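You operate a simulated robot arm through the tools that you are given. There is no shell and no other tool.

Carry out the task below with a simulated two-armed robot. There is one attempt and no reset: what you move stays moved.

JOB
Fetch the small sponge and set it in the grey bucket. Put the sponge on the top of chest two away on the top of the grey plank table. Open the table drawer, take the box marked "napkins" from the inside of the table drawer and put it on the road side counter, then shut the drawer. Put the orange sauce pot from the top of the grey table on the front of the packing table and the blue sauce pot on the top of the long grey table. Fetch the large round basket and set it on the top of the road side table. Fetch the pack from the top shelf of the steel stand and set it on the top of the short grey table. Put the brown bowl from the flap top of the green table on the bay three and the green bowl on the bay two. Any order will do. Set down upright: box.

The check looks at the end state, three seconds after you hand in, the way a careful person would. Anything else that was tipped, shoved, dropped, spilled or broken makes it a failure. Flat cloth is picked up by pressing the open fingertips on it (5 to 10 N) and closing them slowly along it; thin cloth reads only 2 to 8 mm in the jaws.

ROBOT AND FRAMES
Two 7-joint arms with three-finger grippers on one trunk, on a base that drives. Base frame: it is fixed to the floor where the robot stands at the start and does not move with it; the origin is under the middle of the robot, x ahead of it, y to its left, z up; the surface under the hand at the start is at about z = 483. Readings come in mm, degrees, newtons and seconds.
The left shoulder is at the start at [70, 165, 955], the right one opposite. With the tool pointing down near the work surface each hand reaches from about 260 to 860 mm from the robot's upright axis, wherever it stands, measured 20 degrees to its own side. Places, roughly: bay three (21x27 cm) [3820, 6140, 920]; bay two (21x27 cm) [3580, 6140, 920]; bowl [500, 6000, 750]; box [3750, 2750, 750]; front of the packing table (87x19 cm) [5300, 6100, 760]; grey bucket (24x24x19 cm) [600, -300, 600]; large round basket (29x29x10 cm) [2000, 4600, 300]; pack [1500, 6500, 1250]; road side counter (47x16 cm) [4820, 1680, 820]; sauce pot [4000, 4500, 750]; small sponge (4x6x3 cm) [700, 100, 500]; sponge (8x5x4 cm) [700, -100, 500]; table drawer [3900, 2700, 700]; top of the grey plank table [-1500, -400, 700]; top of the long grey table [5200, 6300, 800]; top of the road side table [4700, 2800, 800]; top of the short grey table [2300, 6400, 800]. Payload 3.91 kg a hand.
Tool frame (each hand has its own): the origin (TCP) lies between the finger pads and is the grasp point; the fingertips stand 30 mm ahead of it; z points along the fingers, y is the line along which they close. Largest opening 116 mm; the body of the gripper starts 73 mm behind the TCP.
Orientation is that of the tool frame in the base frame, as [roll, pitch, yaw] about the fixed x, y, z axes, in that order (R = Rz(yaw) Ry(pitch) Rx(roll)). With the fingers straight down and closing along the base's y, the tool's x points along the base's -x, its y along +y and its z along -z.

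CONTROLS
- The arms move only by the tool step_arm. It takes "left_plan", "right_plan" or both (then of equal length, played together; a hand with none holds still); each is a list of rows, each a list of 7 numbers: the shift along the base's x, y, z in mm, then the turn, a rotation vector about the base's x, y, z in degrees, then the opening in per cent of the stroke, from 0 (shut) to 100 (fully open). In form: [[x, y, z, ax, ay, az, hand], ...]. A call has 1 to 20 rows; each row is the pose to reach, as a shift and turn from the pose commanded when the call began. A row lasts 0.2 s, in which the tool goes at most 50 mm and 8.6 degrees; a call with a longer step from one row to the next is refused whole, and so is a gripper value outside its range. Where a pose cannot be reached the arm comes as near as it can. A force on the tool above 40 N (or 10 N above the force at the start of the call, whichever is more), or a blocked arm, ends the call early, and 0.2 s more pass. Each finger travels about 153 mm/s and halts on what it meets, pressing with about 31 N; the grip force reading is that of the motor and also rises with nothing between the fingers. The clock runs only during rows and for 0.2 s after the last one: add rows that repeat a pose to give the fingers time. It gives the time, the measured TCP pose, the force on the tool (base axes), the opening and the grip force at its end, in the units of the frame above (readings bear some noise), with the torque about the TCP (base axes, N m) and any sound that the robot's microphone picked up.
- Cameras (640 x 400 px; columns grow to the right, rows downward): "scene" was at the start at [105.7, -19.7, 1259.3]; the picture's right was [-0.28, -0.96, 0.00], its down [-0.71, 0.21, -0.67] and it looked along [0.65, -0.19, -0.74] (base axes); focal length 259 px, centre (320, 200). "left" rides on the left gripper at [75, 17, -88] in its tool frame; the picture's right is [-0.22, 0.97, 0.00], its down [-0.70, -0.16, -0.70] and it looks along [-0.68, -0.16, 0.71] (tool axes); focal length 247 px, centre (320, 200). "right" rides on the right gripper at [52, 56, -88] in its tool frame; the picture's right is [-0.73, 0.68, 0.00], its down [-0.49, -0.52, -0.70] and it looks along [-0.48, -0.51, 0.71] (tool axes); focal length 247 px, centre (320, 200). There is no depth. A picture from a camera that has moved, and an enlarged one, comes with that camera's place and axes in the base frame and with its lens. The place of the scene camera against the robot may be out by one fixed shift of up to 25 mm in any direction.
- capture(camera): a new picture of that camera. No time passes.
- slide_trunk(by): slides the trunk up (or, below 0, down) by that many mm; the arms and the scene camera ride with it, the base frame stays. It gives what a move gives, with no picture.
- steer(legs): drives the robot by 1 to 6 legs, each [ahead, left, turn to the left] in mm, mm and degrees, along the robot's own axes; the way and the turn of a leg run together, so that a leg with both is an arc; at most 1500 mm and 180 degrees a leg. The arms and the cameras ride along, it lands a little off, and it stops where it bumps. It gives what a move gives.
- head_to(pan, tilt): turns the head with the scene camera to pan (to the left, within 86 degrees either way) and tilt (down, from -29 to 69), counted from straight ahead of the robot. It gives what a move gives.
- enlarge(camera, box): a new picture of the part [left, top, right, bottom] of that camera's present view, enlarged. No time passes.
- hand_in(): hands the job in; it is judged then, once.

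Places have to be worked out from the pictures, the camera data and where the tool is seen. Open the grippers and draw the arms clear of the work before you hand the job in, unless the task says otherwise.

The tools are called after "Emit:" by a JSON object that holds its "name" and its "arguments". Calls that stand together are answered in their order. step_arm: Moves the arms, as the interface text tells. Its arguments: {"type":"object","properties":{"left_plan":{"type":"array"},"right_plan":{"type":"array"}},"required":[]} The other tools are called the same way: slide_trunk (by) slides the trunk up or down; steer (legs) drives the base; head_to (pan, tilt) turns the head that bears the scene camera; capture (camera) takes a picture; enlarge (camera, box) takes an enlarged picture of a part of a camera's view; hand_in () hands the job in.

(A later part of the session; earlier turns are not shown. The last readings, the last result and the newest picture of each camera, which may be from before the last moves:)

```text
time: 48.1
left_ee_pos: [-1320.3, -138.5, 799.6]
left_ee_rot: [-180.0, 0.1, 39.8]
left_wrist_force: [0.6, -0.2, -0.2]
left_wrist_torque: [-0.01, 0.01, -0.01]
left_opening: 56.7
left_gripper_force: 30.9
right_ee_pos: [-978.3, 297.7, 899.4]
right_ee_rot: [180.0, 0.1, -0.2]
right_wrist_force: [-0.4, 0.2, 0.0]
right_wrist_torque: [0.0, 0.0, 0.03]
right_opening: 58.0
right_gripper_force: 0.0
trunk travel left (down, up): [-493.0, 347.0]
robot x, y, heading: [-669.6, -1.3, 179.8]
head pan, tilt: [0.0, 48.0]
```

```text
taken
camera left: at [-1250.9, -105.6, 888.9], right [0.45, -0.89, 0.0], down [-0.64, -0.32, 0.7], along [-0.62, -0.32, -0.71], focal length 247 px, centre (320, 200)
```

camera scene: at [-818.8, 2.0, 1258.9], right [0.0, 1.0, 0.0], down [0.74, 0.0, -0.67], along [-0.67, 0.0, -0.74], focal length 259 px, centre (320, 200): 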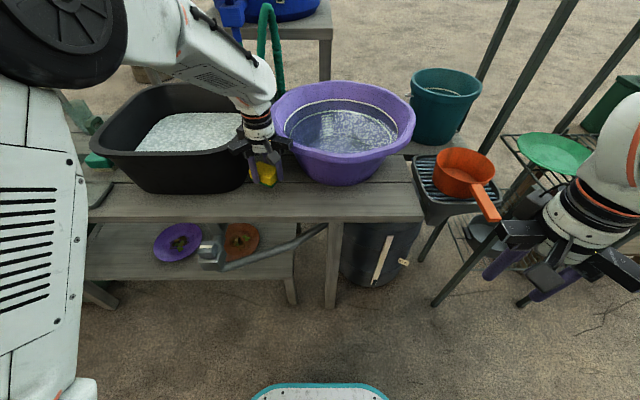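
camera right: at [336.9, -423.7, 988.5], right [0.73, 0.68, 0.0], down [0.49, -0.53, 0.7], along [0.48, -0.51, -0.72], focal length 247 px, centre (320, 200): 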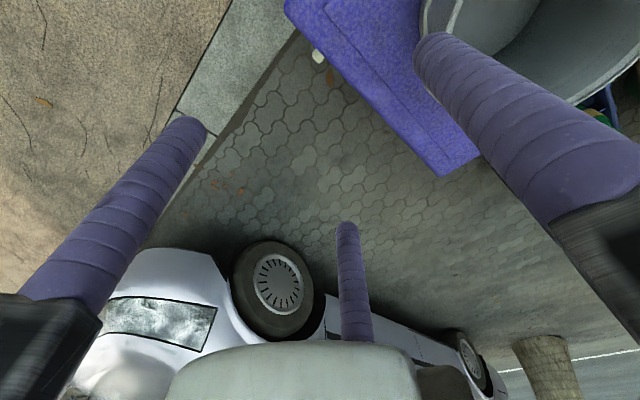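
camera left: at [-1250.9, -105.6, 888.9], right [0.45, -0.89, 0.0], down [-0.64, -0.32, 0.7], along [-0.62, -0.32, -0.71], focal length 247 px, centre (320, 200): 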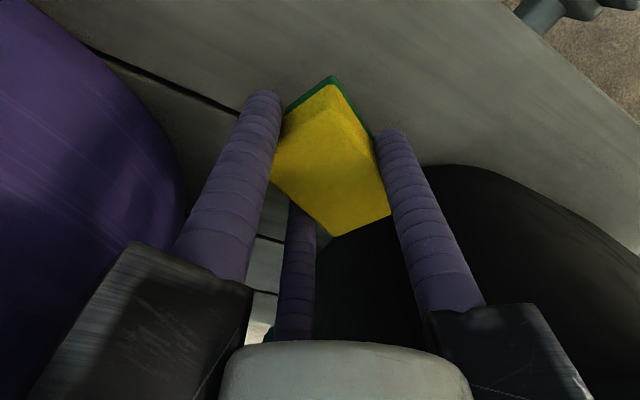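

The hand hangs between both basins with room. I lower to z≈737 and then feel for the table in small steps.

Emit:
{"name": "step_arm", "arguments": {"left_plan": [[0, 0, -30, 0, 0, 0, 20], [0, 0, -50, 0, 0, 0, 20], [0, 0, -60, 0, 0, 0, 20], [0, 0, -60, 0, 0, 0, 20]]}}

Emit:
{"name": "enlarge", "arguments": {"camera": "scene", "box": [200, 100, 360, 240]}}

```text
time: 48.4
left_ee_pos: [-1320.1, -138.6, 797.6]
left_ee_rot: [-179.8, 0.4, 39.8]
left_wrist_force: [6.5, 4.6, 12.8]
left_wrist_torque: [-1.08, -0.01, 0.6]
left_opening: 56.9
left_gripper_force: 31.2
right_ee_pos: [-978.3, 297.8, 900.2]
right_ee_rot: [179.9, 0.0, -0.1]
right_wrist_force: [-0.1, -0.4, -0.3]
right_wrist_torque: [-0.02, -0.06, -0.01]
right_opening: 58.1
right_gripper_force: 0.1
trunk travel left (down, up): [-493.0, 347.0]
robot x, y, heading: [-670.3, -4.1, 179.7]
head pan, tilt: [0.0, 48.0]
stopped in row 1 (left hand): the force on the tool passed its limit at 49 N (the readings are from after the stop); the commanded pose is now the measured one
```

```text
2.86 times, centred on (280, 170) of scene
camera zoom: at [-818.3, 2.3, 1259.0], right [0.0, 1.0, 0.0], down [0.74, 0.0, -0.67], along [-0.67, 0.0, -0.74], focal length 741 px, centre (434, 286)
```

zoom: 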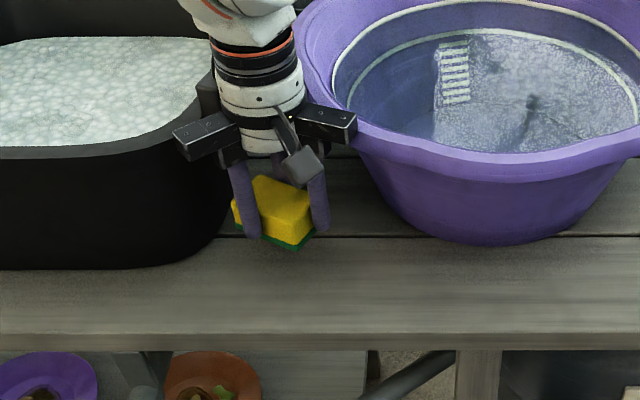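

Something touched at z≈798. The torque puts the contact under the jaw arm on the +x/-y side, probably the black basin's rim. I lift straight up and recheck where things are.

Emit:
{"name": "step_arm", "arguments": {"left_plan": [[0, 0, 15, 0, 0, 0, 20], [0, 0, 40, 0, 0, 0, 20], [0, 0, 70, 0, 0, 0, 20], [0, 0, 70, 0, 0, 0, 20]]}}

Emit:
{"name": "capture", "arguments": {"camera": "scene"}}

Emit:
{"name": "enlarge", "arguments": {"camera": "scene", "box": [200, 80, 360, 240]}}

Emit:
{"name": "enlarge", "arguments": {"camera": "scene", "box": [470, 180, 640, 320]}}

```text
time: 49.4
left_ee_pos: [-1322.9, -139.1, 865.4]
left_ee_rot: [-179.9, 0.4, 39.7]
left_wrist_force: [-0.3, 0.0, -0.4]
left_wrist_torque: [-0.01, 0.01, -0.01]
left_opening: 56.7
left_gripper_force: 31.2
right_ee_pos: [-979.0, 297.7, 899.0]
right_ee_rot: [-180.0, -0.1, 0.0]
right_wrist_force: [-0.2, 0.8, -0.2]
right_wrist_torque: [-0.04, -0.03, -0.01]
right_opening: 58.0
right_gripper_force: 0.0
trunk travel left (down, up): [-493.0, 347.0]
robot x, y, heading: [-667.9, 3.1, 179.9]
head pan, tilt: [0.0, 48.0]
```

```text
taken
camera scene: at [-819.6, 1.9, 1258.7], right [0.0, 1.0, 0.0], down [0.74, 0.0, -0.67], along [-0.67, 0.0, -0.74], focal length 259 px, centre (320, 200)
```

scene: 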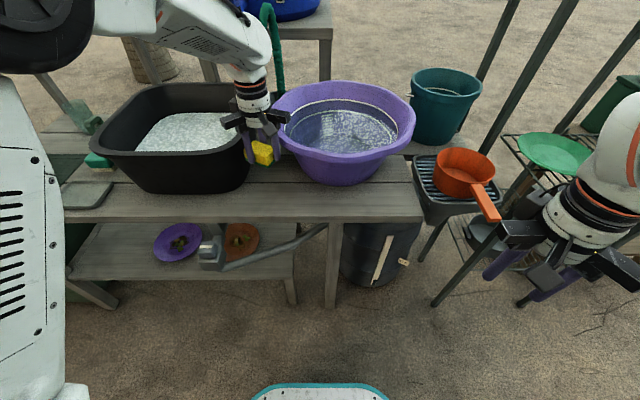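

```text
2.50 times, centred on (280, 160) of scene
camera zoom: at [-819.6, 1.9, 1258.7], right [0.0, 1.0, 0.0], down [0.74, 0.0, -0.67], along [-0.67, 0.0, -0.74], focal length 648 px, centre (420, 300)
```

zoom: 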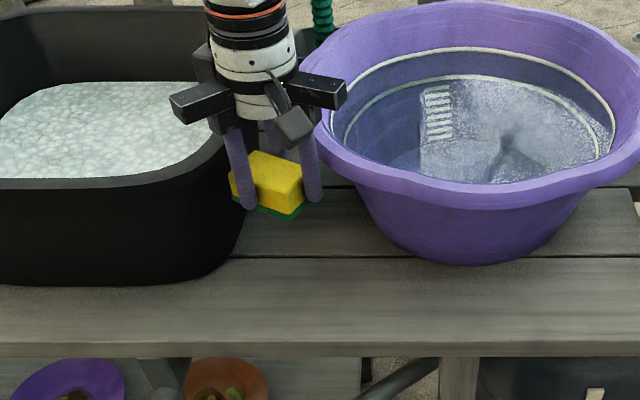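

```text
2.86 times, centred on (555, 250) of scene
camera zoom: at [-819.6, 1.9, 1258.7], right [0.0, 1.0, 0.0], down [0.74, 0.0, -0.67], along [-0.67, 0.0, -0.74], focal length 741 px, centre (-351, 57)
```

zoom: 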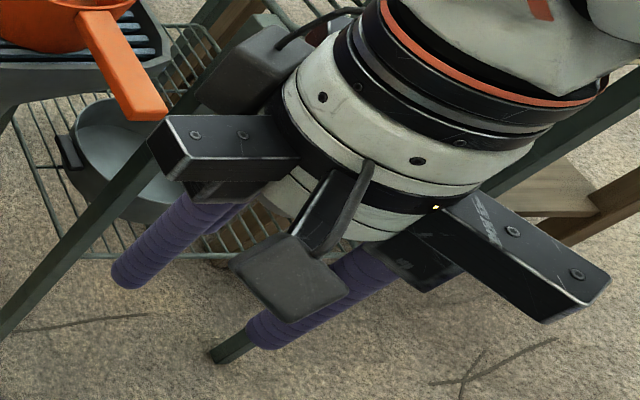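

The rails of the jaws reach about 85 mm out, and the basin rims (z≈870) leave no room here. I retreat the left hand and drive 450 mm to the left to look at the left part of the table.

Emit:
{"name": "step_arm", "arguments": {"left_plan": [[0, 0, 40, 0, 0, 0, 20], [45, 0, 45, 0, 0, 0, 20], [90, 0, 45, 0, 0, 0, 20], [135, 0, 45, 0, 0, 0, 20], [180, 0, 45, 0, 0, 0, 20], [225, 0, 45, 0, 0, 0, 20], [270, 0, 45, 0, 0, 0, 20], [270, 0, 45, 0, 0, 0, 20]]}}

Emit:
{"name": "steer", "arguments": {"legs": [[0, 450, 0]]}}

Emit:
{"name": "head_to", "arguments": {"pan": 25, "tilt": 48}}

Emit:
{"name": "capture", "arguments": {"camera": "scene"}}

Emit:
{"name": "head_to", "arguments": {"pan": -5, "tilt": 48}}

Emit:
{"name": "capture", "arguments": {"camera": "scene"}}

```text
time: 51.2
left_ee_pos: [-1051.9, -139.9, 911.7]
left_ee_rot: [-179.9, 0.4, 39.8]
left_wrist_force: [-0.1, 0.3, -0.1]
left_wrist_torque: [-0.04, 0.03, 0.0]
left_opening: 56.6
left_gripper_force: 31.0
right_ee_pos: [-979.6, 298.4, 900.2]
right_ee_rot: [-180.0, 0.0, 0.0]
right_wrist_force: [0.0, 0.4, -0.2]
right_wrist_torque: [-0.02, -0.01, 0.04]
right_opening: 58.3
right_gripper_force: 0.0
trunk travel left (down, up): [-493.0, 347.0]
robot x, y, heading: [-669.6, 2.2, 179.9]
head pan, tilt: [0.0, 48.0]
```

```text
time: 53.9
left_ee_pos: [-1054.3, -588.3, 912.5]
left_ee_rot: [-179.8, 0.4, 39.6]
left_wrist_force: [0.1, -0.2, -0.4]
left_wrist_torque: [0.04, -0.03, 0.01]
left_opening: 56.7
left_gripper_force: 31.0
right_ee_pos: [-981.8, -150.4, 899.6]
right_ee_rot: [180.0, 0.0, -0.2]
right_wrist_force: [0.8, 1.0, -0.7]
right_wrist_torque: [0.0, -0.01, 0.0]
right_opening: 58.2
right_gripper_force: 0.1
trunk travel left (down, up): [-493.0, 347.0]
robot x, y, heading: [-669.4, -450.6, 179.9]
head pan, tilt: [0.0, 48.0]
```

```text
time: 54.8
left_ee_pos: [-1054.9, -586.6, 913.6]
left_ee_rot: [-179.9, 0.4, 39.7]
left_wrist_force: [0.2, 0.5, -0.4]
left_wrist_torque: [-0.04, -0.01, -0.01]
left_opening: 56.5
left_gripper_force: 30.8
right_ee_pos: [-980.9, -149.5, 899.6]
right_ee_rot: [180.0, 0.0, -0.2]
right_wrist_force: [-0.3, -0.4, 1.3]
right_wrist_torque: [0.02, 0.03, -0.04]
right_opening: 58.0
right_gripper_force: 0.1
trunk travel left (down, up): [-493.0, 347.0]
robot x, y, heading: [-672.0, -449.5, 180.0]
head pan, tilt: [25.0, 48.0]
```

```text
taken
camera scene: at [-813.6, -479.2, 1258.8], right [-0.42, 0.91, 0.0], down [0.68, 0.31, -0.67], along [-0.61, -0.28, -0.74], focal length 259 px, centre (320, 200)
```

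scene: 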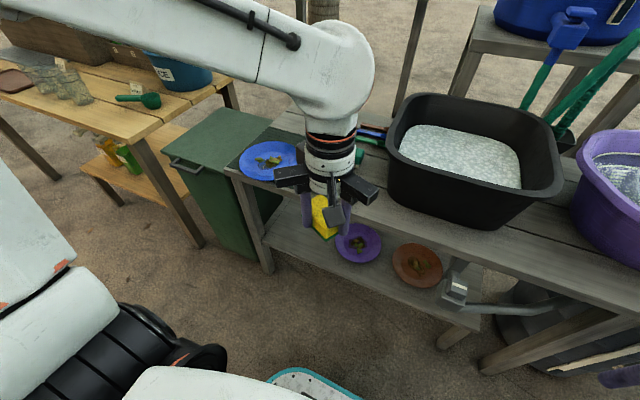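

```text
time: 55.8
left_ee_pos: [-1053.1, -588.2, 912.5]
left_ee_rot: [-179.8, 0.4, 39.8]
left_wrist_force: [0.9, -0.1, -0.4]
left_wrist_torque: [0.01, -0.03, -0.02]
left_opening: 56.6
left_gripper_force: 30.9
right_ee_pos: [-981.6, -149.7, 899.4]
right_ee_rot: [179.9, 0.0, -0.1]
right_wrist_force: [0.3, 1.0, 0.8]
right_wrist_torque: [-0.03, 0.01, -0.03]
right_opening: 57.8
right_gripper_force: 0.1
trunk travel left (down, up): [-493.0, 347.0]
robot x, y, heading: [-671.7, -452.7, 179.7]
head pan, tilt: [-5.0, 48.0]
```

```text
taken
camera scene: at [-820.4, -439.1, 1258.8], right [0.09, 1.0, 0.0], down [0.74, -0.07, -0.67], along [-0.67, 0.06, -0.74], focal length 259 px, centre (320, 200)
```

scene: 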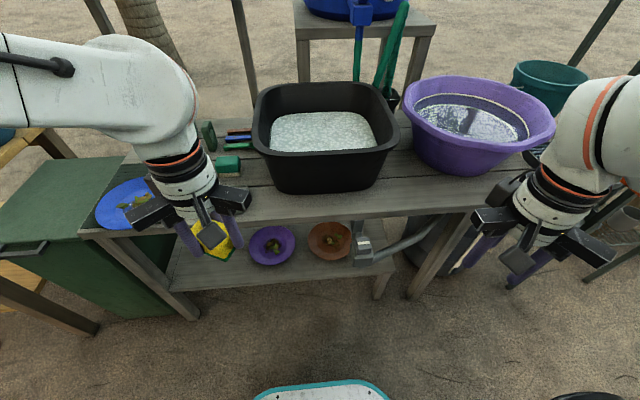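

The area left of the black basin may have room. I enlarge it to see the tray, knives and scrubber there.

Emit:
{"name": "enlarge", "arguments": {"camera": "scene", "box": [90, 110, 290, 250]}}

Emit:
{"name": "capture", "arguments": {"camera": "left"}}

```text
2.86 times, centred on (190, 180) of scene
camera zoom: at [-820.4, -439.1, 1258.8], right [0.09, 1.0, 0.0], down [0.74, -0.07, -0.67], along [-0.67, 0.06, -0.74], focal length 741 px, centre (691, 257)
```

zoom: 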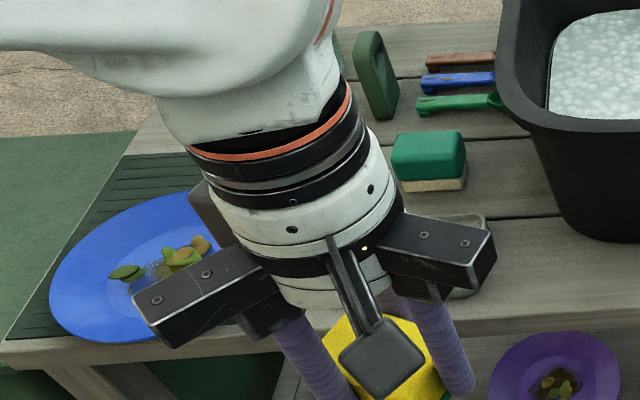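

```text
taken
camera left: at [-985.0, -553.7, 1001.3], right [0.45, -0.89, 0.0], down [-0.63, -0.32, 0.7], along [-0.63, -0.32, -0.71], focal length 247 px, centre (320, 200)
```

left: 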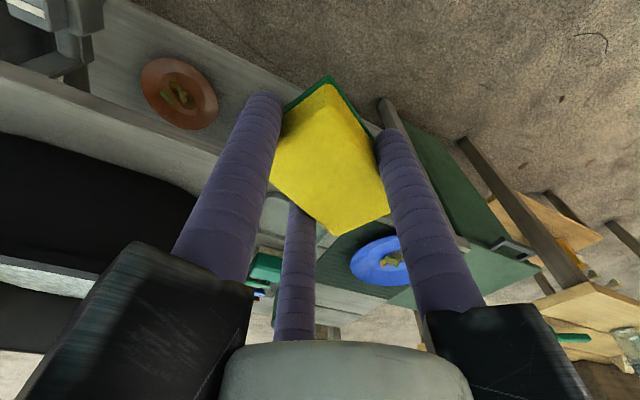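

Between the tray and the blue plate there seems to be a gap near [-1290, -820], where only low things stand. I swing the left hand above it at z≈870, turned by -50°, and look down.

Emit:
{"name": "step_arm", "arguments": {"left_plan": [[-20, -32, 0, 0, 0, -8, 20], [-50, -64, 0, 0, 0, -16, 20], [-80, -96, 0, 0, 0, -24, 20], [-110, -128, 0, 0, 0, -32, 20], [-145, -160, 0, 0, 0, -40, 20], [-175, -190, -10, 0, 0, -46, 20], [-205, -215, -20, 0, 0, -50, 20], [-230, -232, -30, 0, 0, -50, 20], [-230, -232, -30, 0, 0, -50, 20]]}}

Emit:
{"name": "capture", "arguments": {"camera": "left"}}

Emit:
{"name": "head_to", "arguments": {"pan": 25, "tilt": 48}}

Emit:
{"name": "capture", "arguments": {"camera": "scene"}}

```text
time: 57.8
left_ee_pos: [-1284.3, -818.1, 882.6]
left_ee_rot: [-179.9, 0.4, -10.3]
left_wrist_force: [0.0, -0.4, -0.8]
left_wrist_torque: [0.04, 0.0, -0.02]
left_opening: 56.4
left_gripper_force: 30.7
right_ee_pos: [-979.4, -149.9, 900.4]
right_ee_rot: [179.9, 0.1, -0.2]
right_wrist_force: [0.5, 0.0, 0.4]
right_wrist_torque: [0.02, 0.03, -0.02]
right_opening: 57.6
right_gripper_force: 0.1
trunk travel left (down, up): [-493.0, 347.0]
robot x, y, heading: [-673.6, -450.5, 179.6]
head pan, tilt: [-5.0, 48.0]
```

```text
taken
camera left: at [-1213.7, -851.4, 970.6], right [-0.39, -0.92, 0.0], down [-0.65, 0.28, 0.71], along [-0.65, 0.28, -0.71], focal length 247 px, centre (320, 200)
```

left: 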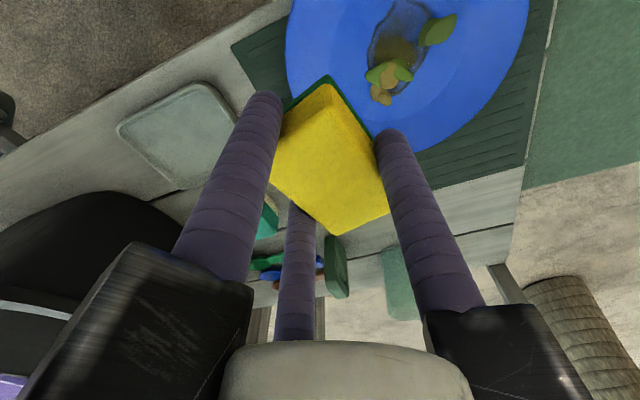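

```text
time: 58.7
left_ee_pos: [-1285.2, -819.1, 882.1]
left_ee_rot: [-179.8, 0.4, -10.3]
left_wrist_force: [-0.5, 0.1, -0.9]
left_wrist_torque: [0.02, -0.01, 0.0]
left_opening: 56.2
left_gripper_force: 31.0
right_ee_pos: [-980.4, -150.2, 899.4]
right_ee_rot: [-179.9, 0.0, -0.2]
right_wrist_force: [0.7, 0.3, -0.4]
right_wrist_torque: [-0.02, 0.02, 0.02]
right_opening: 58.3
right_gripper_force: 0.0
trunk travel left (down, up): [-493.0, 347.0]
robot x, y, heading: [-674.4, -453.0, 179.7]
head pan, tilt: [25.0, 48.0]
```

```text
taken
camera scene: at [-813.6, -479.2, 1258.8], right [-0.42, 0.91, 0.0], down [0.68, 0.31, -0.67], along [-0.61, -0.28, -0.74], focal length 259 px, centre (320, 200)
```

scene: 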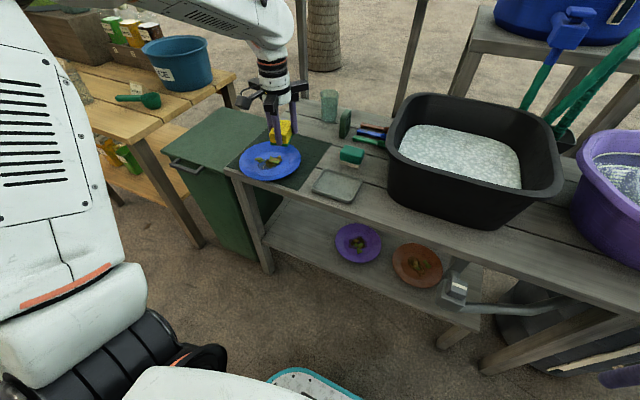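

The hand camera and the scene disagree unless the table top is nearer z≈730. I shift the left hand over the tray area and take a second look to triangulate heights and the free spots.

Emit:
{"name": "step_arm", "arguments": {"left_plan": [[-15, 35, 0, 0, 0, 0, 20], [-30, 70, -10, 0, 0, 0, 20], [-45, 105, -20, 0, 0, 0, 20], [-45, 105, -20, 0, 0, 0, 20]]}}

Emit:
{"name": "capture", "arguments": {"camera": "left"}}

Emit:
{"name": "head_to", "arguments": {"pan": 5, "tilt": 48}}

Emit:
{"name": "capture", "arguments": {"camera": "scene"}}

```text
time: 59.7
left_ee_pos: [-1330.3, -714.0, 861.0]
left_ee_rot: [-179.8, 0.4, -10.4]
left_wrist_force: [0.2, 0.5, -0.2]
left_wrist_torque: [0.02, 0.04, 0.01]
left_opening: 56.6
left_gripper_force: 31.0
right_ee_pos: [-979.4, -150.0, 899.9]
right_ee_rot: [180.0, 0.1, -0.3]
right_wrist_force: [-0.9, -0.5, 0.4]
right_wrist_torque: [-0.01, 0.01, -0.01]
right_opening: 58.1
right_gripper_force: 0.0
trunk travel left (down, up): [-493.0, 347.0]
robot x, y, heading: [-670.9, -446.7, 179.5]
head pan, tilt: [25.0, 48.0]
```

```text
taken
camera left: at [-1258.6, -746.6, 948.8], right [-0.39, -0.92, 0.0], down [-0.65, 0.28, 0.71], along [-0.65, 0.28, -0.71], focal length 247 px, centre (320, 200)
```

left: 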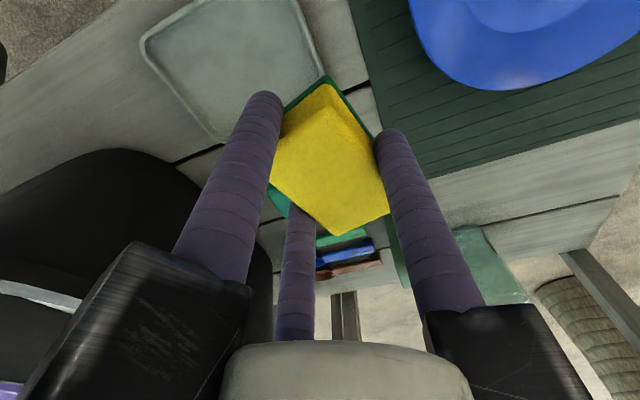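

```text
time: 60.6
left_ee_pos: [-1329.7, -713.2, 860.9]
left_ee_rot: [-179.8, 0.3, -10.4]
left_wrist_force: [-0.3, 0.3, -0.5]
left_wrist_torque: [0.0, -0.02, 0.0]
left_opening: 56.4
left_gripper_force: 31.0
right_ee_pos: [-980.2, -149.7, 899.2]
right_ee_rot: [179.9, -0.1, -0.1]
right_wrist_force: [-0.9, -0.3, 0.4]
right_wrist_torque: [-0.01, 0.01, -0.04]
right_opening: 57.9
right_gripper_force: 0.2
trunk travel left (down, up): [-493.0, 347.0]
robot x, y, heading: [-670.9, -447.3, 179.8]
head pan, tilt: [5.0, 48.0]
```

```text
taken
camera scene: at [-820.5, -452.9, 1258.8], right [-0.08, 1.0, 0.0], down [0.74, 0.06, -0.67], along [-0.67, -0.06, -0.74], focal length 259 px, centre (320, 200)
```

scene: 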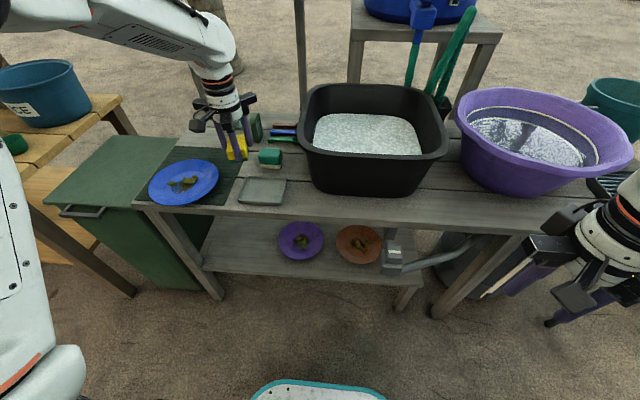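

Triangulating the tray corner gives z≈726, so the table top is near z≈718. The strip behind the dark mat, around [-1550, -920], looks empty and roomy. I raise both hands, then drive 230 mm ahead and 200 mm left.

Emit:
{"name": "step_arm", "arguments": {"left_plan": [[0, 0, 40, 0, 0, 0, 20], [0, 0, 75, 0, 0, 0, 20], [0, 0, 75, 0, 0, 0, 20]], "right_plan": [[20, 0, 40, 0, 0, 0, 50], [40, 0, 80, 0, 0, 0, 50], [40, 0, 100, 0, 0, 0, 50]]}}

Emit:
{"name": "steer", "arguments": {"legs": [[230, 200, 0]]}}

Emit:
{"name": "capture", "arguments": {"camera": "left"}}

Emit:
{"name": "head_to", "arguments": {"pan": 20, "tilt": 45}}

Emit:
{"name": "capture", "arguments": {"camera": "scene"}}

```text
time: 61.4
left_ee_pos: [-1329.8, -715.9, 934.3]
left_ee_rot: [-179.8, 0.3, -10.3]
left_wrist_force: [-0.3, -0.3, -0.2]
left_wrist_torque: [0.06, 0.0, -0.01]
left_opening: 56.2
left_gripper_force: 30.6
right_ee_pos: [-938.8, -151.6, 1000.2]
right_ee_rot: [-180.0, 0.1, -0.2]
right_wrist_force: [0.1, -0.2, -0.4]
right_wrist_torque: [-0.01, 0.01, -0.01]
right_opening: 58.5
right_gripper_force: 0.0
trunk travel left (down, up): [-493.0, 347.0]
robot x, y, heading: [-672.3, -447.9, 179.7]
head pan, tilt: [5.0, 48.0]
```

```text
time: 63.3
left_ee_pos: [-1528.2, -894.1, 935.6]
left_ee_rot: [-179.8, -0.1, -10.3]
left_wrist_force: [-0.3, 0.5, -0.1]
left_wrist_torque: [0.03, 0.01, -0.02]
left_opening: 56.4
left_gripper_force: 31.1
right_ee_pos: [-1146.2, -331.9, 1000.5]
right_ee_rot: [-180.0, 0.1, 0.3]
right_wrist_force: [0.4, 0.7, -0.4]
right_wrist_torque: [-0.02, 0.02, 0.01]
right_opening: 58.2
right_gripper_force: 0.1
trunk travel left (down, up): [-493.0, 347.0]
robot x, y, heading: [-874.3, -627.6, -179.6]
head pan, tilt: [5.0, 48.0]
stopped in leg 1: the robot was blocked; the commanded pose is now the measured one
```

```text
taken
camera left: at [-1456.7, -926.8, 1023.4], right [-0.4, -0.92, 0.0], down [-0.66, 0.28, 0.7], along [-0.64, 0.28, -0.71], focal length 247 px, centre (320, 200)
```

left: 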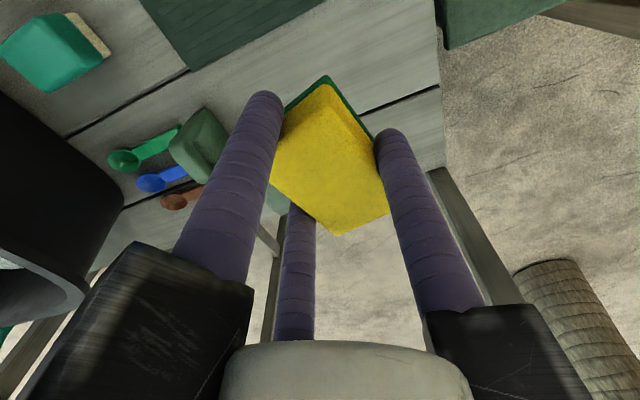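

```text
time: 64.0
left_ee_pos: [-1527.3, -893.9, 935.6]
left_ee_rot: [-179.7, 0.0, -10.4]
left_wrist_force: [-0.6, 1.3, 0.6]
left_wrist_torque: [-0.01, 0.0, 0.0]
left_opening: 56.3
left_gripper_force: 31.7
right_ee_pos: [-1145.6, -332.0, 1000.3]
right_ee_rot: [180.0, 0.1, 0.2]
right_wrist_force: [-0.4, 0.5, 0.5]
right_wrist_torque: [-0.01, -0.03, 0.0]
right_opening: 58.4
right_gripper_force: 0.1
trunk travel left (down, up): [-493.0, 347.0]
robot x, y, heading: [-877.3, -626.4, -179.8]
head pan, tilt: [20.0, 45.0]
```

```text
taken
camera scene: at [-1021.2, -654.2, 1263.4], right [-0.35, 0.94, 0.0], down [0.66, 0.24, -0.71], along [-0.67, -0.24, -0.71], focal length 259 px, centre (320, 200)
```

scene: 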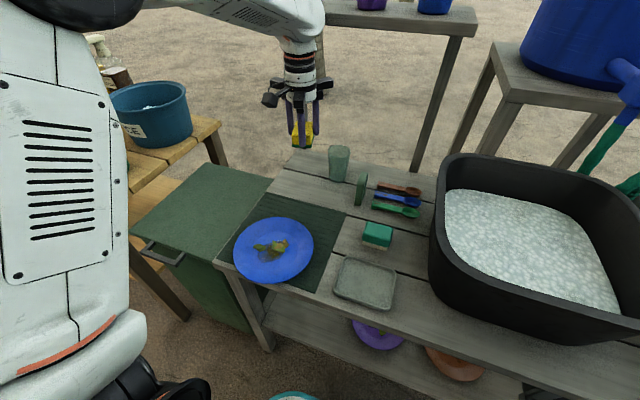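

The robot bumped and stopped at [-875, -627], but nothing appears moved. The strip behind the mat is clear, with the cup near [-1630, -818] and the mat edge at x≈-1484. I move the hand over [-1545, -940] and lower to z≈790.

Emit:
{"name": "step_arm", "arguments": {"left_plan": [[-5, -12, -5, 0, 0, 7, 20], [-10, -24, -10, 0, 0, 14, 20], [-14, -36, -20, 0, 0, 20, 20], [-18, -46, -50, 0, 0, 20, 20], [-18, -46, -85, 0, 0, 20, 20], [-18, -46, -120, 0, 0, 20, 20], [-18, -46, -145, 0, 0, 20, 20], [-18, -46, -145, 0, 0, 20, 20]]}}

Emit:
{"name": "capture", "arguments": {"camera": "left"}}

Emit:
{"name": "enlarge", "arguments": {"camera": "scene", "box": [200, 60, 420, 300]}}

```text
time: 65.8
left_ee_pos: [-1546.1, -940.4, 785.9]
left_ee_rot: [-179.8, -0.2, 9.6]
left_wrist_force: [-0.8, 0.2, -0.2]
left_wrist_torque: [0.01, -0.01, 0.02]
left_opening: 56.3
left_gripper_force: 31.3
right_ee_pos: [-1148.9, -332.5, 1000.1]
right_ee_rot: [180.0, 0.0, 0.4]
right_wrist_force: [-0.1, -0.3, -0.7]
right_wrist_torque: [-0.02, -0.01, 0.0]
right_opening: 58.1
right_gripper_force: 0.1
trunk travel left (down, up): [-493.0, 347.0]
robot x, y, heading: [-879.1, -625.4, -179.9]
head pan, tilt: [20.0, 45.0]
```

```text
taken
camera left: at [-1470.0, -947.3, 875.1], right [-0.06, -1.0, 0.0], down [-0.72, 0.04, 0.7], along [-0.7, 0.04, -0.72], focal length 247 px, centre (320, 200)
```

left: 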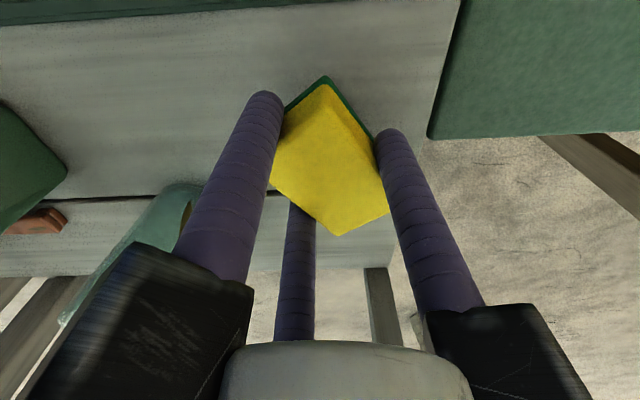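

```text
1.67 times, centred on (310, 180) of scene
camera zoom: at [-1024.4, -654.1, 1263.0], right [-0.35, 0.94, 0.0], down [0.66, 0.24, -0.71], along [-0.66, -0.24, -0.71], focal length 432 px, centre (337, 233)
```

zoom: 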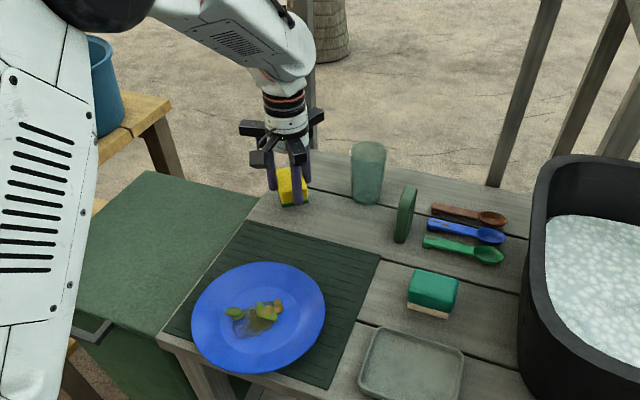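

The sponge hangs over clear table, with the edge at y≈-1018 and the cup well away. I lower slowly to z≈766 and then feel for contact.

Emit:
{"name": "step_arm", "arguments": {"left_plan": [[0, 0, -10, 0, 0, 0, 20], [0, 0, -20, 0, 0, 0, 20], [0, 0, -20, 0, 0, 0, 20]]}}

Emit:
{"name": "step_arm", "arguments": {"left_plan": [[0, 0, -4, 0, 0, 0, 20], [0, 0, -8, 0, 0, 0, 20], [0, 0, -8, 0, 0, 0, 20]]}}

Emit:
{"name": "enlarge", "arguments": {"camera": "scene", "box": [260, 120, 360, 200]}}

```text
time: 66.6
left_ee_pos: [-1546.6, -940.2, 766.8]
left_ee_rot: [-179.8, -0.1, 9.6]
left_wrist_force: [-0.2, 0.0, -0.3]
left_wrist_torque: [0.02, 0.0, -0.01]
left_opening: 56.2
left_gripper_force: 30.6
right_ee_pos: [-1147.9, -333.4, 998.5]
right_ee_rot: [180.0, -0.1, 0.2]
right_wrist_force: [0.0, 0.5, -0.1]
right_wrist_torque: [-0.02, -0.02, 0.02]
right_opening: 58.1
right_gripper_force: 0.0
trunk travel left (down, up): [-493.0, 347.0]
robot x, y, heading: [-874.7, -628.6, -180.0]
head pan, tilt: [20.0, 45.0]
```

```text
time: 67.4
left_ee_pos: [-1546.5, -941.0, 759.7]
left_ee_rot: [-179.8, 0.0, 9.6]
left_wrist_force: [-0.8, 0.3, 5.8]
left_wrist_torque: [-0.22, 0.19, -0.05]
left_opening: 56.3
left_gripper_force: 31.1
right_ee_pos: [-1148.2, -331.1, 999.8]
right_ee_rot: [179.9, 0.0, 0.3]
right_wrist_force: [0.9, -0.3, -0.4]
right_wrist_torque: [0.03, -0.03, 0.01]
right_opening: 57.9
right_gripper_force: 0.0
trunk travel left (down, up): [-493.0, 347.0]
robot x, y, heading: [-877.2, -629.0, -179.7]
head pan, tilt: [20.0, 45.0]
```

```text
5.00 times, centred on (310, 160) of scene
camera zoom: at [-1023.7, -653.8, 1263.2], right [-0.35, 0.94, 0.0], down [0.66, 0.24, -0.71], along [-0.66, -0.24, -0.71], focal length 1296 px, centre (370, 400)
```

zoom: 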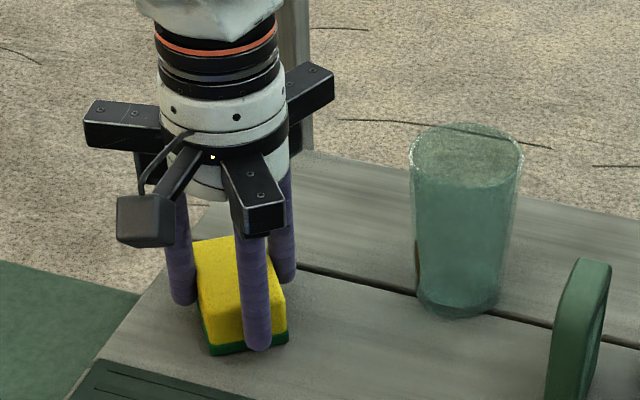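

The force rose to 5.8 N at z≈760: the sponge stands on the table (top ≈ 720). I open the fingers a little and rise straight up.

Emit:
{"name": "step_arm", "arguments": {"left_plan": [[0, 0, 0, 0, 0, 0, 55], [0, 0, 0, 0, 0, 0, 65], [0, 0, 0, 0, 0, 0, 70], [0, 0, 0, 0, 0, 0, 70], [0, 0, 25, 0, 0, 0, 70], [0, 0, 60, 0, 0, 0, 70], [0, 0, 100, 0, 0, 0, 70], [0, 0, 145, 0, 0, 0, 70], [0, 0, 190, 0, 0, 0, 70], [0, 0, 190, 0, 0, 0, 70]]}}

Emit:
{"name": "enlarge", "arguments": {"camera": "scene", "box": [200, 60, 420, 300]}}

Emit:
{"name": "capture", "arguments": {"camera": "left"}}

```text
time: 69.8
left_ee_pos: [-1511.3, -941.8, 902.0]
left_ee_rot: [179.8, -7.4, 9.9]
left_wrist_force: [-0.5, 0.3, -0.2]
left_wrist_torque: [0.0, 0.02, 0.0]
left_opening: 81.2
left_gripper_force: 0.1
right_ee_pos: [-1147.9, -333.5, 1002.7]
right_ee_rot: [-179.9, -0.1, 0.6]
right_wrist_force: [-0.7, -1.4, -0.4]
right_wrist_torque: [-0.05, 0.04, 0.0]
right_opening: 58.0
right_gripper_force: 0.1
trunk travel left (down, up): [-493.0, 347.0]
robot x, y, heading: [-874.9, -625.9, -179.4]
head pan, tilt: [20.0, 45.0]
stopped in row 10 (left hand): the arm was blocked; the commanded pose is now the measured one
```

```text
1.67 times, centred on (310, 180) of scene
camera zoom: at [-1021.9, -656.3, 1265.7], right [-0.35, 0.94, 0.0], down [0.66, 0.25, -0.71], along [-0.66, -0.25, -0.71], focal length 432 px, centre (337, 233)
```

zoom: 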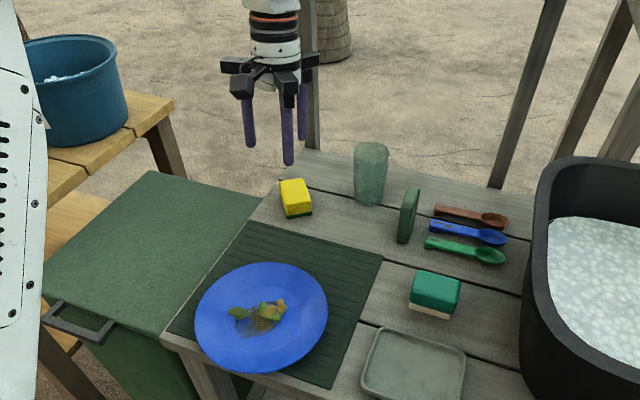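

```text
taken
camera left: at [-1446.4, -948.7, 999.4], right [-0.05, -1.0, -0.03], down [-0.8, 0.03, 0.61], along [-0.6, 0.05, -0.8], focal length 247 px, centre (320, 200)
```

left: 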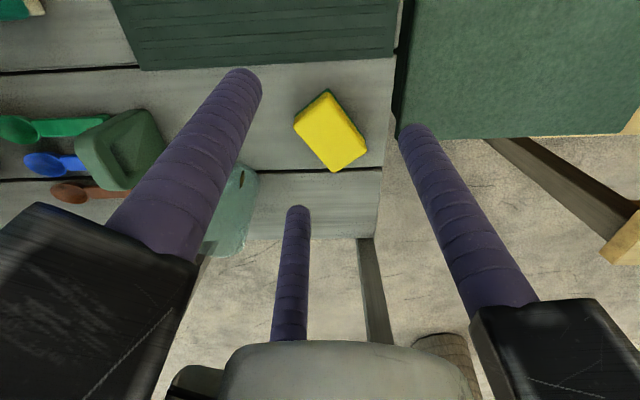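

The sponge rests well on the plank table, but the left arm reported being blocked while rising. I look left to see what the elbow may be touching before moving on.

Emit:
{"name": "head_to", "arguments": {"pan": 60, "tilt": 40}}

Emit:
{"name": "capture", "arguments": {"camera": "scene"}}

Emit:
{"name": "head_to", "arguments": {"pan": 86, "tilt": 55}}

Emit:
{"name": "capture", "arguments": {"camera": "scene"}}

```text
time: 70.9
left_ee_pos: [-1514.0, -940.4, 901.5]
left_ee_rot: [-179.9, -6.9, 9.5]
left_wrist_force: [-0.6, 0.1, 0.2]
left_wrist_torque: [0.01, -0.03, 0.02]
left_opening: 81.4
left_gripper_force: 0.0
right_ee_pos: [-1146.0, -336.5, 1001.0]
right_ee_rot: [-179.7, 0.0, 0.5]
right_wrist_force: [-0.7, -0.7, -0.2]
right_wrist_torque: [-0.02, -0.04, 0.04]
right_opening: 58.1
right_gripper_force: 0.1
trunk travel left (down, up): [-493.0, 347.0]
robot x, y, heading: [-876.8, -629.5, -179.7]
head pan, tilt: [60.0, 40.0]
```

```text
taken
camera scene: at [-987.2, -704.5, 1270.0], right [-0.87, 0.49, 0.0], down [0.32, 0.56, -0.76], along [-0.38, -0.66, -0.64], focal length 259 px, centre (320, 200)
```

scene: 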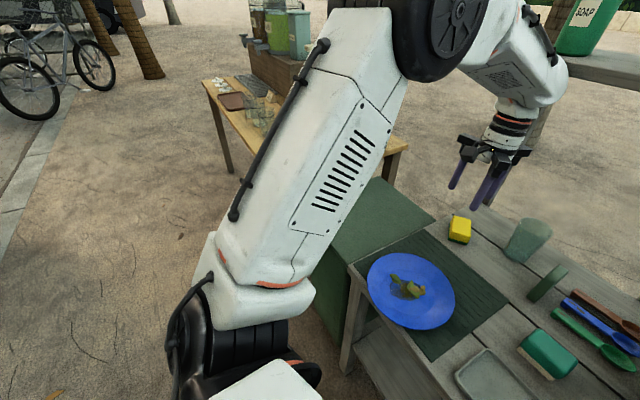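

```text
time: 71.8
left_ee_pos: [-1512.8, -941.2, 901.3]
left_ee_rot: [180.0, -7.0, 9.7]
left_wrist_force: [-0.6, 0.1, 0.3]
left_wrist_torque: [-0.02, 0.0, 0.0]
left_opening: 81.3
left_gripper_force: 0.1
right_ee_pos: [-1146.4, -336.1, 1000.5]
right_ee_rot: [-179.6, 0.1, 0.4]
right_wrist_force: [0.0, 1.0, 0.1]
right_wrist_torque: [-0.01, -0.07, 0.01]
right_opening: 58.0
right_gripper_force: 0.0
trunk travel left (down, up): [-493.0, 347.0]
robot x, y, heading: [-877.9, -627.4, -179.6]
head pan, tilt: [85.9, 55.0]
```

```text
taken
camera scene: at [-949.7, -702.8, 1249.4], right [-1.0, 0.07, 0.0], down [0.05, 0.82, -0.57], along [-0.04, -0.57, -0.82], focal length 259 px, centre (320, 200)
```

scene: 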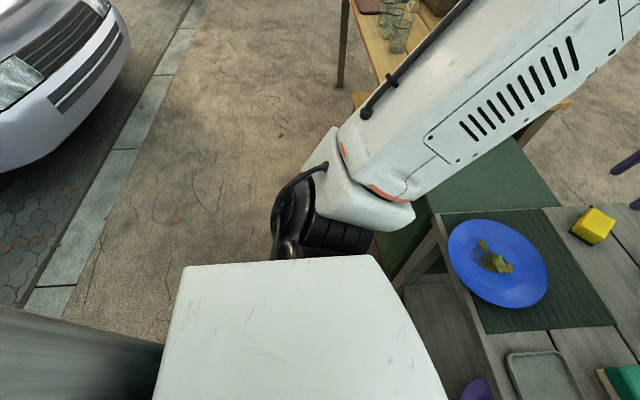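

I see no clear touch; the arm was probably just at its limit there. I draw the left hand back toward the robot in small steps, levelling it as it goes.

Emit:
{"name": "step_arm", "arguments": {"left_plan": [[20, 0, 0, 0, 2, 0, 60], [50, 5, 0, 0, 4, 0, 60], [85, 10, 0, 0, 6, 0, 60], [125, 15, 0, 0, 7, 0, 60], [165, 20, 0, 0, 7, 0, 60], [205, 25, 0, 0, 7, 0, 60], [245, 35, 10, 0, 7, 0, 60], [285, 50, 20, 0, 7, 0, 60], [320, 65, 30, 0, 7, 0, 60], [350, 80, 40, 0, 7, 0, 60], [350, 80, 40, 0, 7, 0, 60]]}}

Emit:
{"name": "head_to", "arguments": {"pan": 20, "tilt": 45}}

Emit:
{"name": "capture", "arguments": {"camera": "scene"}}

```text
time: 74.2
left_ee_pos: [-1278.9, -955.5, 852.8]
left_ee_rot: [-176.1, -0.3, 10.0]
left_wrist_force: [0.8, 0.1, -0.4]
left_wrist_torque: [0.02, -0.02, 0.01]
left_opening: 69.7
left_gripper_force: 0.0
left hand out of reach, approached as far as the arm can: row 6, 7, 8, 9, 10, 11
right_ee_pos: [-1147.2, -332.1, 999.9]
right_ee_rot: [179.9, 0.0, 0.4]
right_wrist_force: [-0.4, -0.6, 0.2]
right_wrist_torque: [-0.01, 0.02, 0.0]
right_opening: 58.1
right_gripper_force: 0.0
trunk travel left (down, up): [-493.0, 347.0]
robot x, y, heading: [-874.8, -629.7, -179.6]
head pan, tilt: [85.9, 55.0]
```

```text
time: 75.6
left_ee_pos: [-1279.8, -956.4, 850.4]
left_ee_rot: [-176.2, -0.6, 10.2]
left_wrist_force: [0.1, 0.0, 0.2]
left_wrist_torque: [-0.02, -0.01, 0.0]
left_opening: 69.5
left_gripper_force: 0.0
right_ee_pos: [-1147.9, -332.0, 999.9]
right_ee_rot: [-180.0, -0.1, 0.4]
right_wrist_force: [0.1, 0.2, 0.1]
right_wrist_torque: [0.03, 0.01, -0.03]
right_opening: 57.9
right_gripper_force: 0.0
trunk travel left (down, up): [-493.0, 347.0]
robot x, y, heading: [-875.5, -630.7, -179.6]
head pan, tilt: [20.0, 45.0]
```

```text
taken
camera scene: at [-951.3, -697.7, 1249.1], right [-1.0, 0.06, 0.0], down [0.05, 0.82, -0.57], along [-0.03, -0.57, -0.82], focal length 259 px, centre (320, 200)
```

scene: 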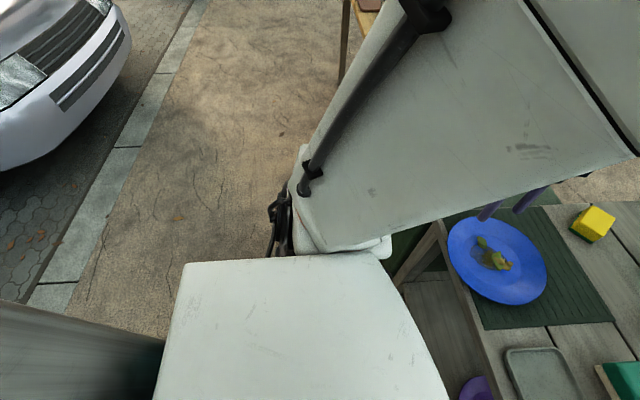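

The picture was taken before the head finished turning, and the left arm has run near a limit. I capture again to see its posture.

Emit:
{"name": "capture", "arguments": {"camera": "scene"}}

Emit:
{"name": "capture", "arguments": {"camera": "left"}}

```text
taken
camera scene: at [-951.3, -697.7, 1249.1], right [-1.0, 0.06, 0.0], down [0.05, 0.82, -0.57], along [-0.03, -0.57, -0.82], focal length 259 px, centre (320, 200)
```

scene: 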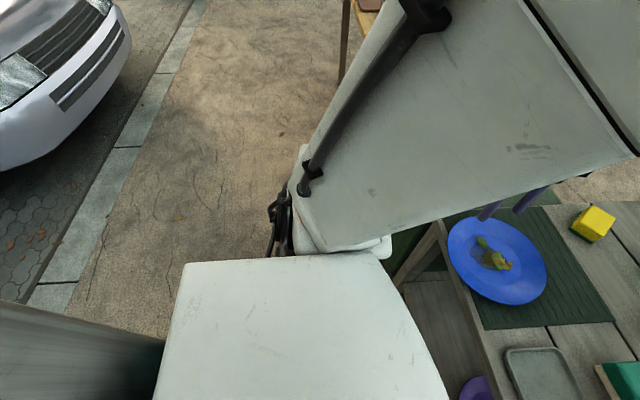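

```text
taken
camera left: at [-1201.6, -967.1, 939.1], right [-0.05, -1.0, -0.07], down [-0.71, -0.01, 0.7], along [-0.7, 0.08, -0.71], focal length 247 px, centre (320, 200)
```

left: 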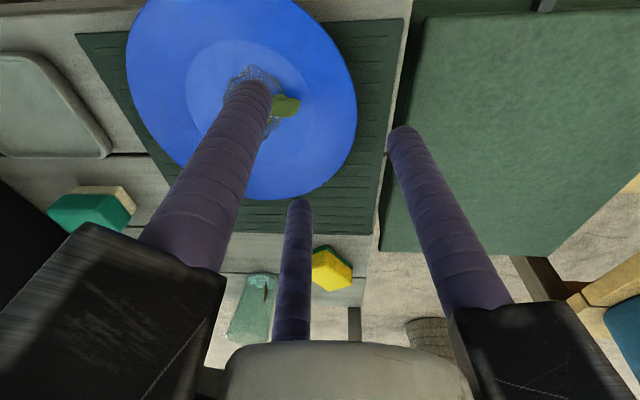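

The head looks blocked by the raised left upper arm. I reach the left hand forward again at the same height to open the elbow, then try the head.

Emit:
{"name": "step_arm", "arguments": {"left_plan": [[-30, 0, 10, 0, 0, 0, 60], [-65, 0, 20, 0, 0, 0, 60], [-100, 0, 25, 0, 0, 0, 60], [-135, 0, 30, 0, 0, 0, 60], [-170, 0, 30, 0, 0, 0, 60], [-170, 0, 30, 0, 0, 0, 60]]}}

Emit:
{"name": "head_to", "arguments": {"pan": 15, "tilt": 45}}

Emit:
{"name": "capture", "arguments": {"camera": "scene"}}

```text
time: 77.0
left_ee_pos: [-1451.6, -955.8, 888.9]
left_ee_rot: [-179.0, 0.1, 9.5]
left_wrist_force: [0.9, -0.6, 0.7]
left_wrist_torque: [-0.01, -0.01, 0.0]
left_opening: 69.4
left_gripper_force: 0.0
right_ee_pos: [-1146.2, -333.9, 1000.4]
right_ee_rot: [-180.0, 0.0, 0.3]
right_wrist_force: [0.6, 0.6, -0.1]
right_wrist_torque: [0.02, 0.0, 0.0]
right_opening: 57.9
right_gripper_force: 0.0
trunk travel left (down, up): [-493.0, 347.0]
robot x, y, heading: [-877.4, -630.4, -179.4]
head pan, tilt: [20.0, 45.0]
```

```text
time: 77.6
left_ee_pos: [-1452.0, -955.7, 888.2]
left_ee_rot: [-179.1, 0.0, 9.5]
left_wrist_force: [0.3, 0.3, -1.0]
left_wrist_torque: [0.01, -0.01, 0.0]
left_opening: 69.7
left_gripper_force: 0.2
right_ee_pos: [-1147.8, -332.5, 999.4]
right_ee_rot: [-180.0, 0.0, 0.5]
right_wrist_force: [0.1, -0.1, -0.3]
right_wrist_torque: [0.0, 0.01, 0.02]
right_opening: 58.3
right_gripper_force: 0.1
trunk travel left (down, up): [-493.0, 347.0]
robot x, y, heading: [-874.9, -631.9, -179.7]
head pan, tilt: [15.0, 45.0]
```

```text
taken
camera scene: at [-1025.5, -647.8, 1263.0], right [-0.27, 0.96, 0.0], down [0.68, 0.19, -0.71], along [-0.68, -0.19, -0.71], focal length 259 px, centre (320, 200)
```

scene: 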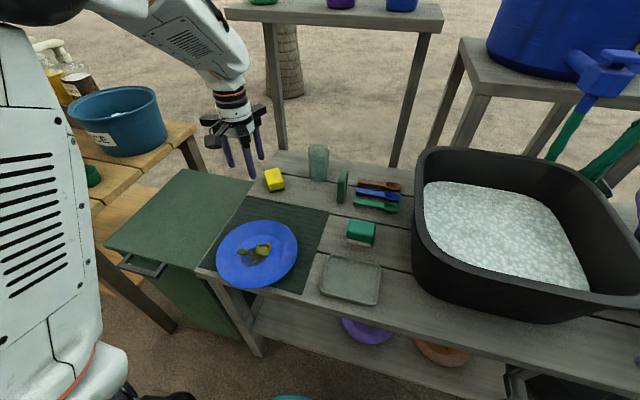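

The head turns freely again and the sponge sits well on the plank table. I back the robot off 450 mm and bring the left hand to a relaxed carrying pose.

Emit:
{"name": "steer", "arguments": {"legs": [[-450, 0, 0]]}}

Emit:
{"name": "step_arm", "arguments": {"left_plan": [[10, 30, 0, 0, 0, 0, 60], [20, 60, 0, 0, 0, -5, 60], [30, 90, 0, 0, 0, -10, 60], [40, 120, 0, 0, 0, -10, 60], [50, 140, 0, 0, 0, -10, 60], [50, 140, 0, 0, 0, -10, 60]]}}

Emit:
{"name": "head_to", "arguments": {"pan": 0, "tilt": 35}}

Emit:
{"name": "capture", "arguments": {"camera": "scene"}}

```text
time: 80.4
left_ee_pos: [-994.1, -954.1, 889.1]
left_ee_rot: [-179.1, 0.1, 9.6]
left_wrist_force: [1.4, 0.1, -0.2]
left_wrist_torque: [-0.03, 0.02, -0.03]
left_opening: 69.4
left_gripper_force: 0.1
right_ee_pos: [-691.1, -330.6, 999.8]
right_ee_rot: [-180.0, 0.0, 0.5]
right_wrist_force: [0.7, 0.2, -1.1]
right_wrist_torque: [-0.02, 0.02, -0.01]
right_opening: 58.1
right_gripper_force: 0.0
trunk travel left (down, up): [-493.0, 347.0]
robot x, y, heading: [-421.3, -629.0, -179.6]
head pan, tilt: [15.0, 45.0]
```

```text
time: 81.8
left_ee_pos: [-946.0, -812.8, 887.9]
left_ee_rot: [-179.1, 0.0, -0.3]
left_wrist_force: [-0.2, -0.2, 0.9]
left_wrist_torque: [0.0, 0.01, 0.03]
left_opening: 69.6
left_gripper_force: 0.1
right_ee_pos: [-689.9, -329.3, 998.5]
right_ee_rot: [179.9, -0.1, 0.6]
right_wrist_force: [0.4, -0.3, 0.5]
right_wrist_torque: [0.01, -0.03, 0.02]
right_opening: 57.9
right_gripper_force: 0.1
trunk travel left (down, up): [-493.0, 347.0]
robot x, y, heading: [-422.2, -627.1, -179.4]
head pan, tilt: [15.0, 45.0]
```

```text
time: 82.6
left_ee_pos: [-945.7, -813.5, 888.2]
left_ee_rot: [-179.1, 0.2, -0.4]
left_wrist_force: [-0.3, -0.3, 0.0]
left_wrist_torque: [0.0, -0.01, -0.01]
left_opening: 69.5
left_gripper_force: 0.0
right_ee_pos: [-690.6, -330.3, 999.1]
right_ee_rot: [-179.9, 0.0, 0.5]
right_wrist_force: [-0.5, -0.2, -0.2]
right_wrist_torque: [0.02, -0.02, -0.01]
right_opening: 57.8
right_gripper_force: 0.1
trunk travel left (down, up): [-493.0, 347.0]
robot x, y, heading: [-421.0, -627.4, -179.6]
head pan, tilt: [0.0, 35.0]
```

```text
taken
camera scene: at [-578.2, -623.9, 1277.8], right [-0.01, 1.0, 0.0], down [0.57, 0.0, -0.82], along [-0.82, -0.01, -0.57], focal length 259 px, centre (320, 200)
```

scene: 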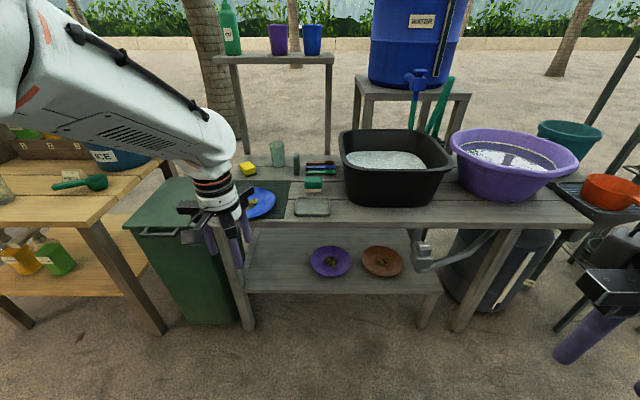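

Both sponges are done. Now I turn right to face +y and look for the way to the other tables.

Emit:
{"name": "steer", "arguments": {"legs": [[0, 0, -90]]}}

Emit:
{"name": "head_to", "arguments": {"pan": 0, "tilt": 15}}

Emit:
{"name": "capture", "arguments": {"camera": "scene"}}

Emit:
{"name": "head_to", "arguments": {"pan": -50, "tilt": 15}}

Emit:
{"name": "capture", "arguments": {"camera": "scene"}}

```text
time: 86.8
left_ee_pos: [-618.7, -103.7, 887.9]
left_ee_rot: [-179.1, 0.2, -89.1]
left_wrist_force: [-0.8, -0.4, -0.4]
left_wrist_torque: [0.0, 0.02, 0.01]
left_opening: 69.7
left_gripper_force: 0.0
right_ee_pos: [-129.6, -347.6, 998.8]
right_ee_rot: [-180.0, 0.0, -88.3]
right_wrist_force: [0.1, -0.2, 0.0]
right_wrist_torque: [0.0, 0.0, -0.01]
right_opening: 58.2
right_gripper_force: 0.1
trunk travel left (down, up): [-493.0, 347.0]
robot x, y, heading: [-416.5, -625.3, 91.4]
head pan, tilt: [0.0, 35.0]
```

```text
time: 87.6
left_ee_pos: [-617.9, -103.5, 888.0]
left_ee_rot: [-179.0, 0.1, -89.2]
left_wrist_force: [-0.2, -1.4, -0.3]
left_wrist_torque: [-0.01, 0.01, 0.01]
left_opening: 69.5
left_gripper_force: 0.1
right_ee_pos: [-129.5, -346.7, 999.1]
right_ee_rot: [179.9, -0.1, -88.3]
right_wrist_force: [0.4, -0.4, 0.3]
right_wrist_torque: [0.04, 0.0, 0.01]
right_opening: 58.0
right_gripper_force: 0.1
trunk travel left (down, up): [-493.0, 347.0]
robot x, y, heading: [-420.2, -622.6, 91.9]
head pan, tilt: [0.0, 15.0]
```

```text
taken
camera scene: at [-443.9, -479.4, 1309.8], right [1.0, 0.03, 0.0], down [0.01, -0.26, -0.97], along [-0.03, 0.97, -0.26], focal length 259 px, centre (320, 200)
```

scene: 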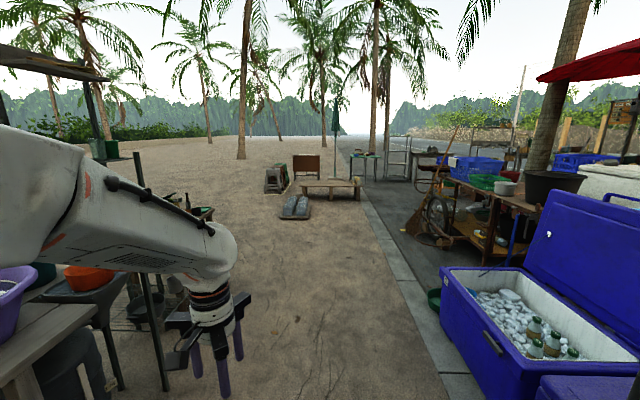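

```text
time: 88.8
left_ee_pos: [-617.1, -104.2, 888.4]
left_ee_rot: [-179.2, 0.2, -89.2]
left_wrist_force: [-0.3, -0.9, 0.0]
left_wrist_torque: [0.0, -0.02, 0.0]
left_opening: 69.6
left_gripper_force: 0.0
right_ee_pos: [-129.2, -347.7, 998.6]
right_ee_rot: [180.0, 0.0, -88.3]
right_wrist_force: [0.3, 0.6, -0.3]
right_wrist_torque: [-0.03, 0.03, -0.01]
right_opening: 58.1
right_gripper_force: 0.1
trunk travel left (down, up): [-493.0, 347.0]
robot x, y, heading: [-416.5, -626.6, 91.5]
head pan, tilt: [-50.0, 15.0]
```

```text
taken
camera scene: at [-371.5, -510.7, 1309.8], right [0.66, -0.75, 0.0], down [-0.19, -0.17, -0.97], along [0.72, 0.64, -0.26], focal length 259 px, centre (320, 200)
```

scene: 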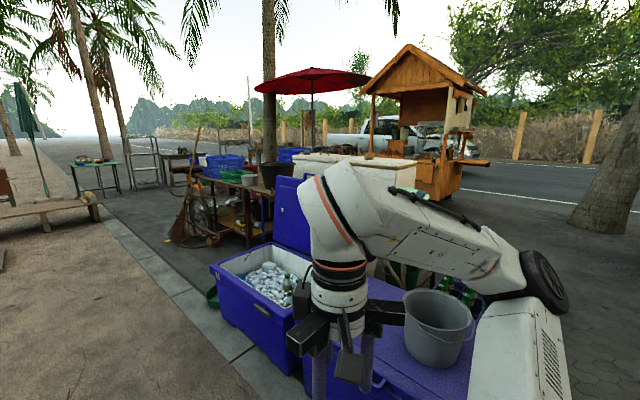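

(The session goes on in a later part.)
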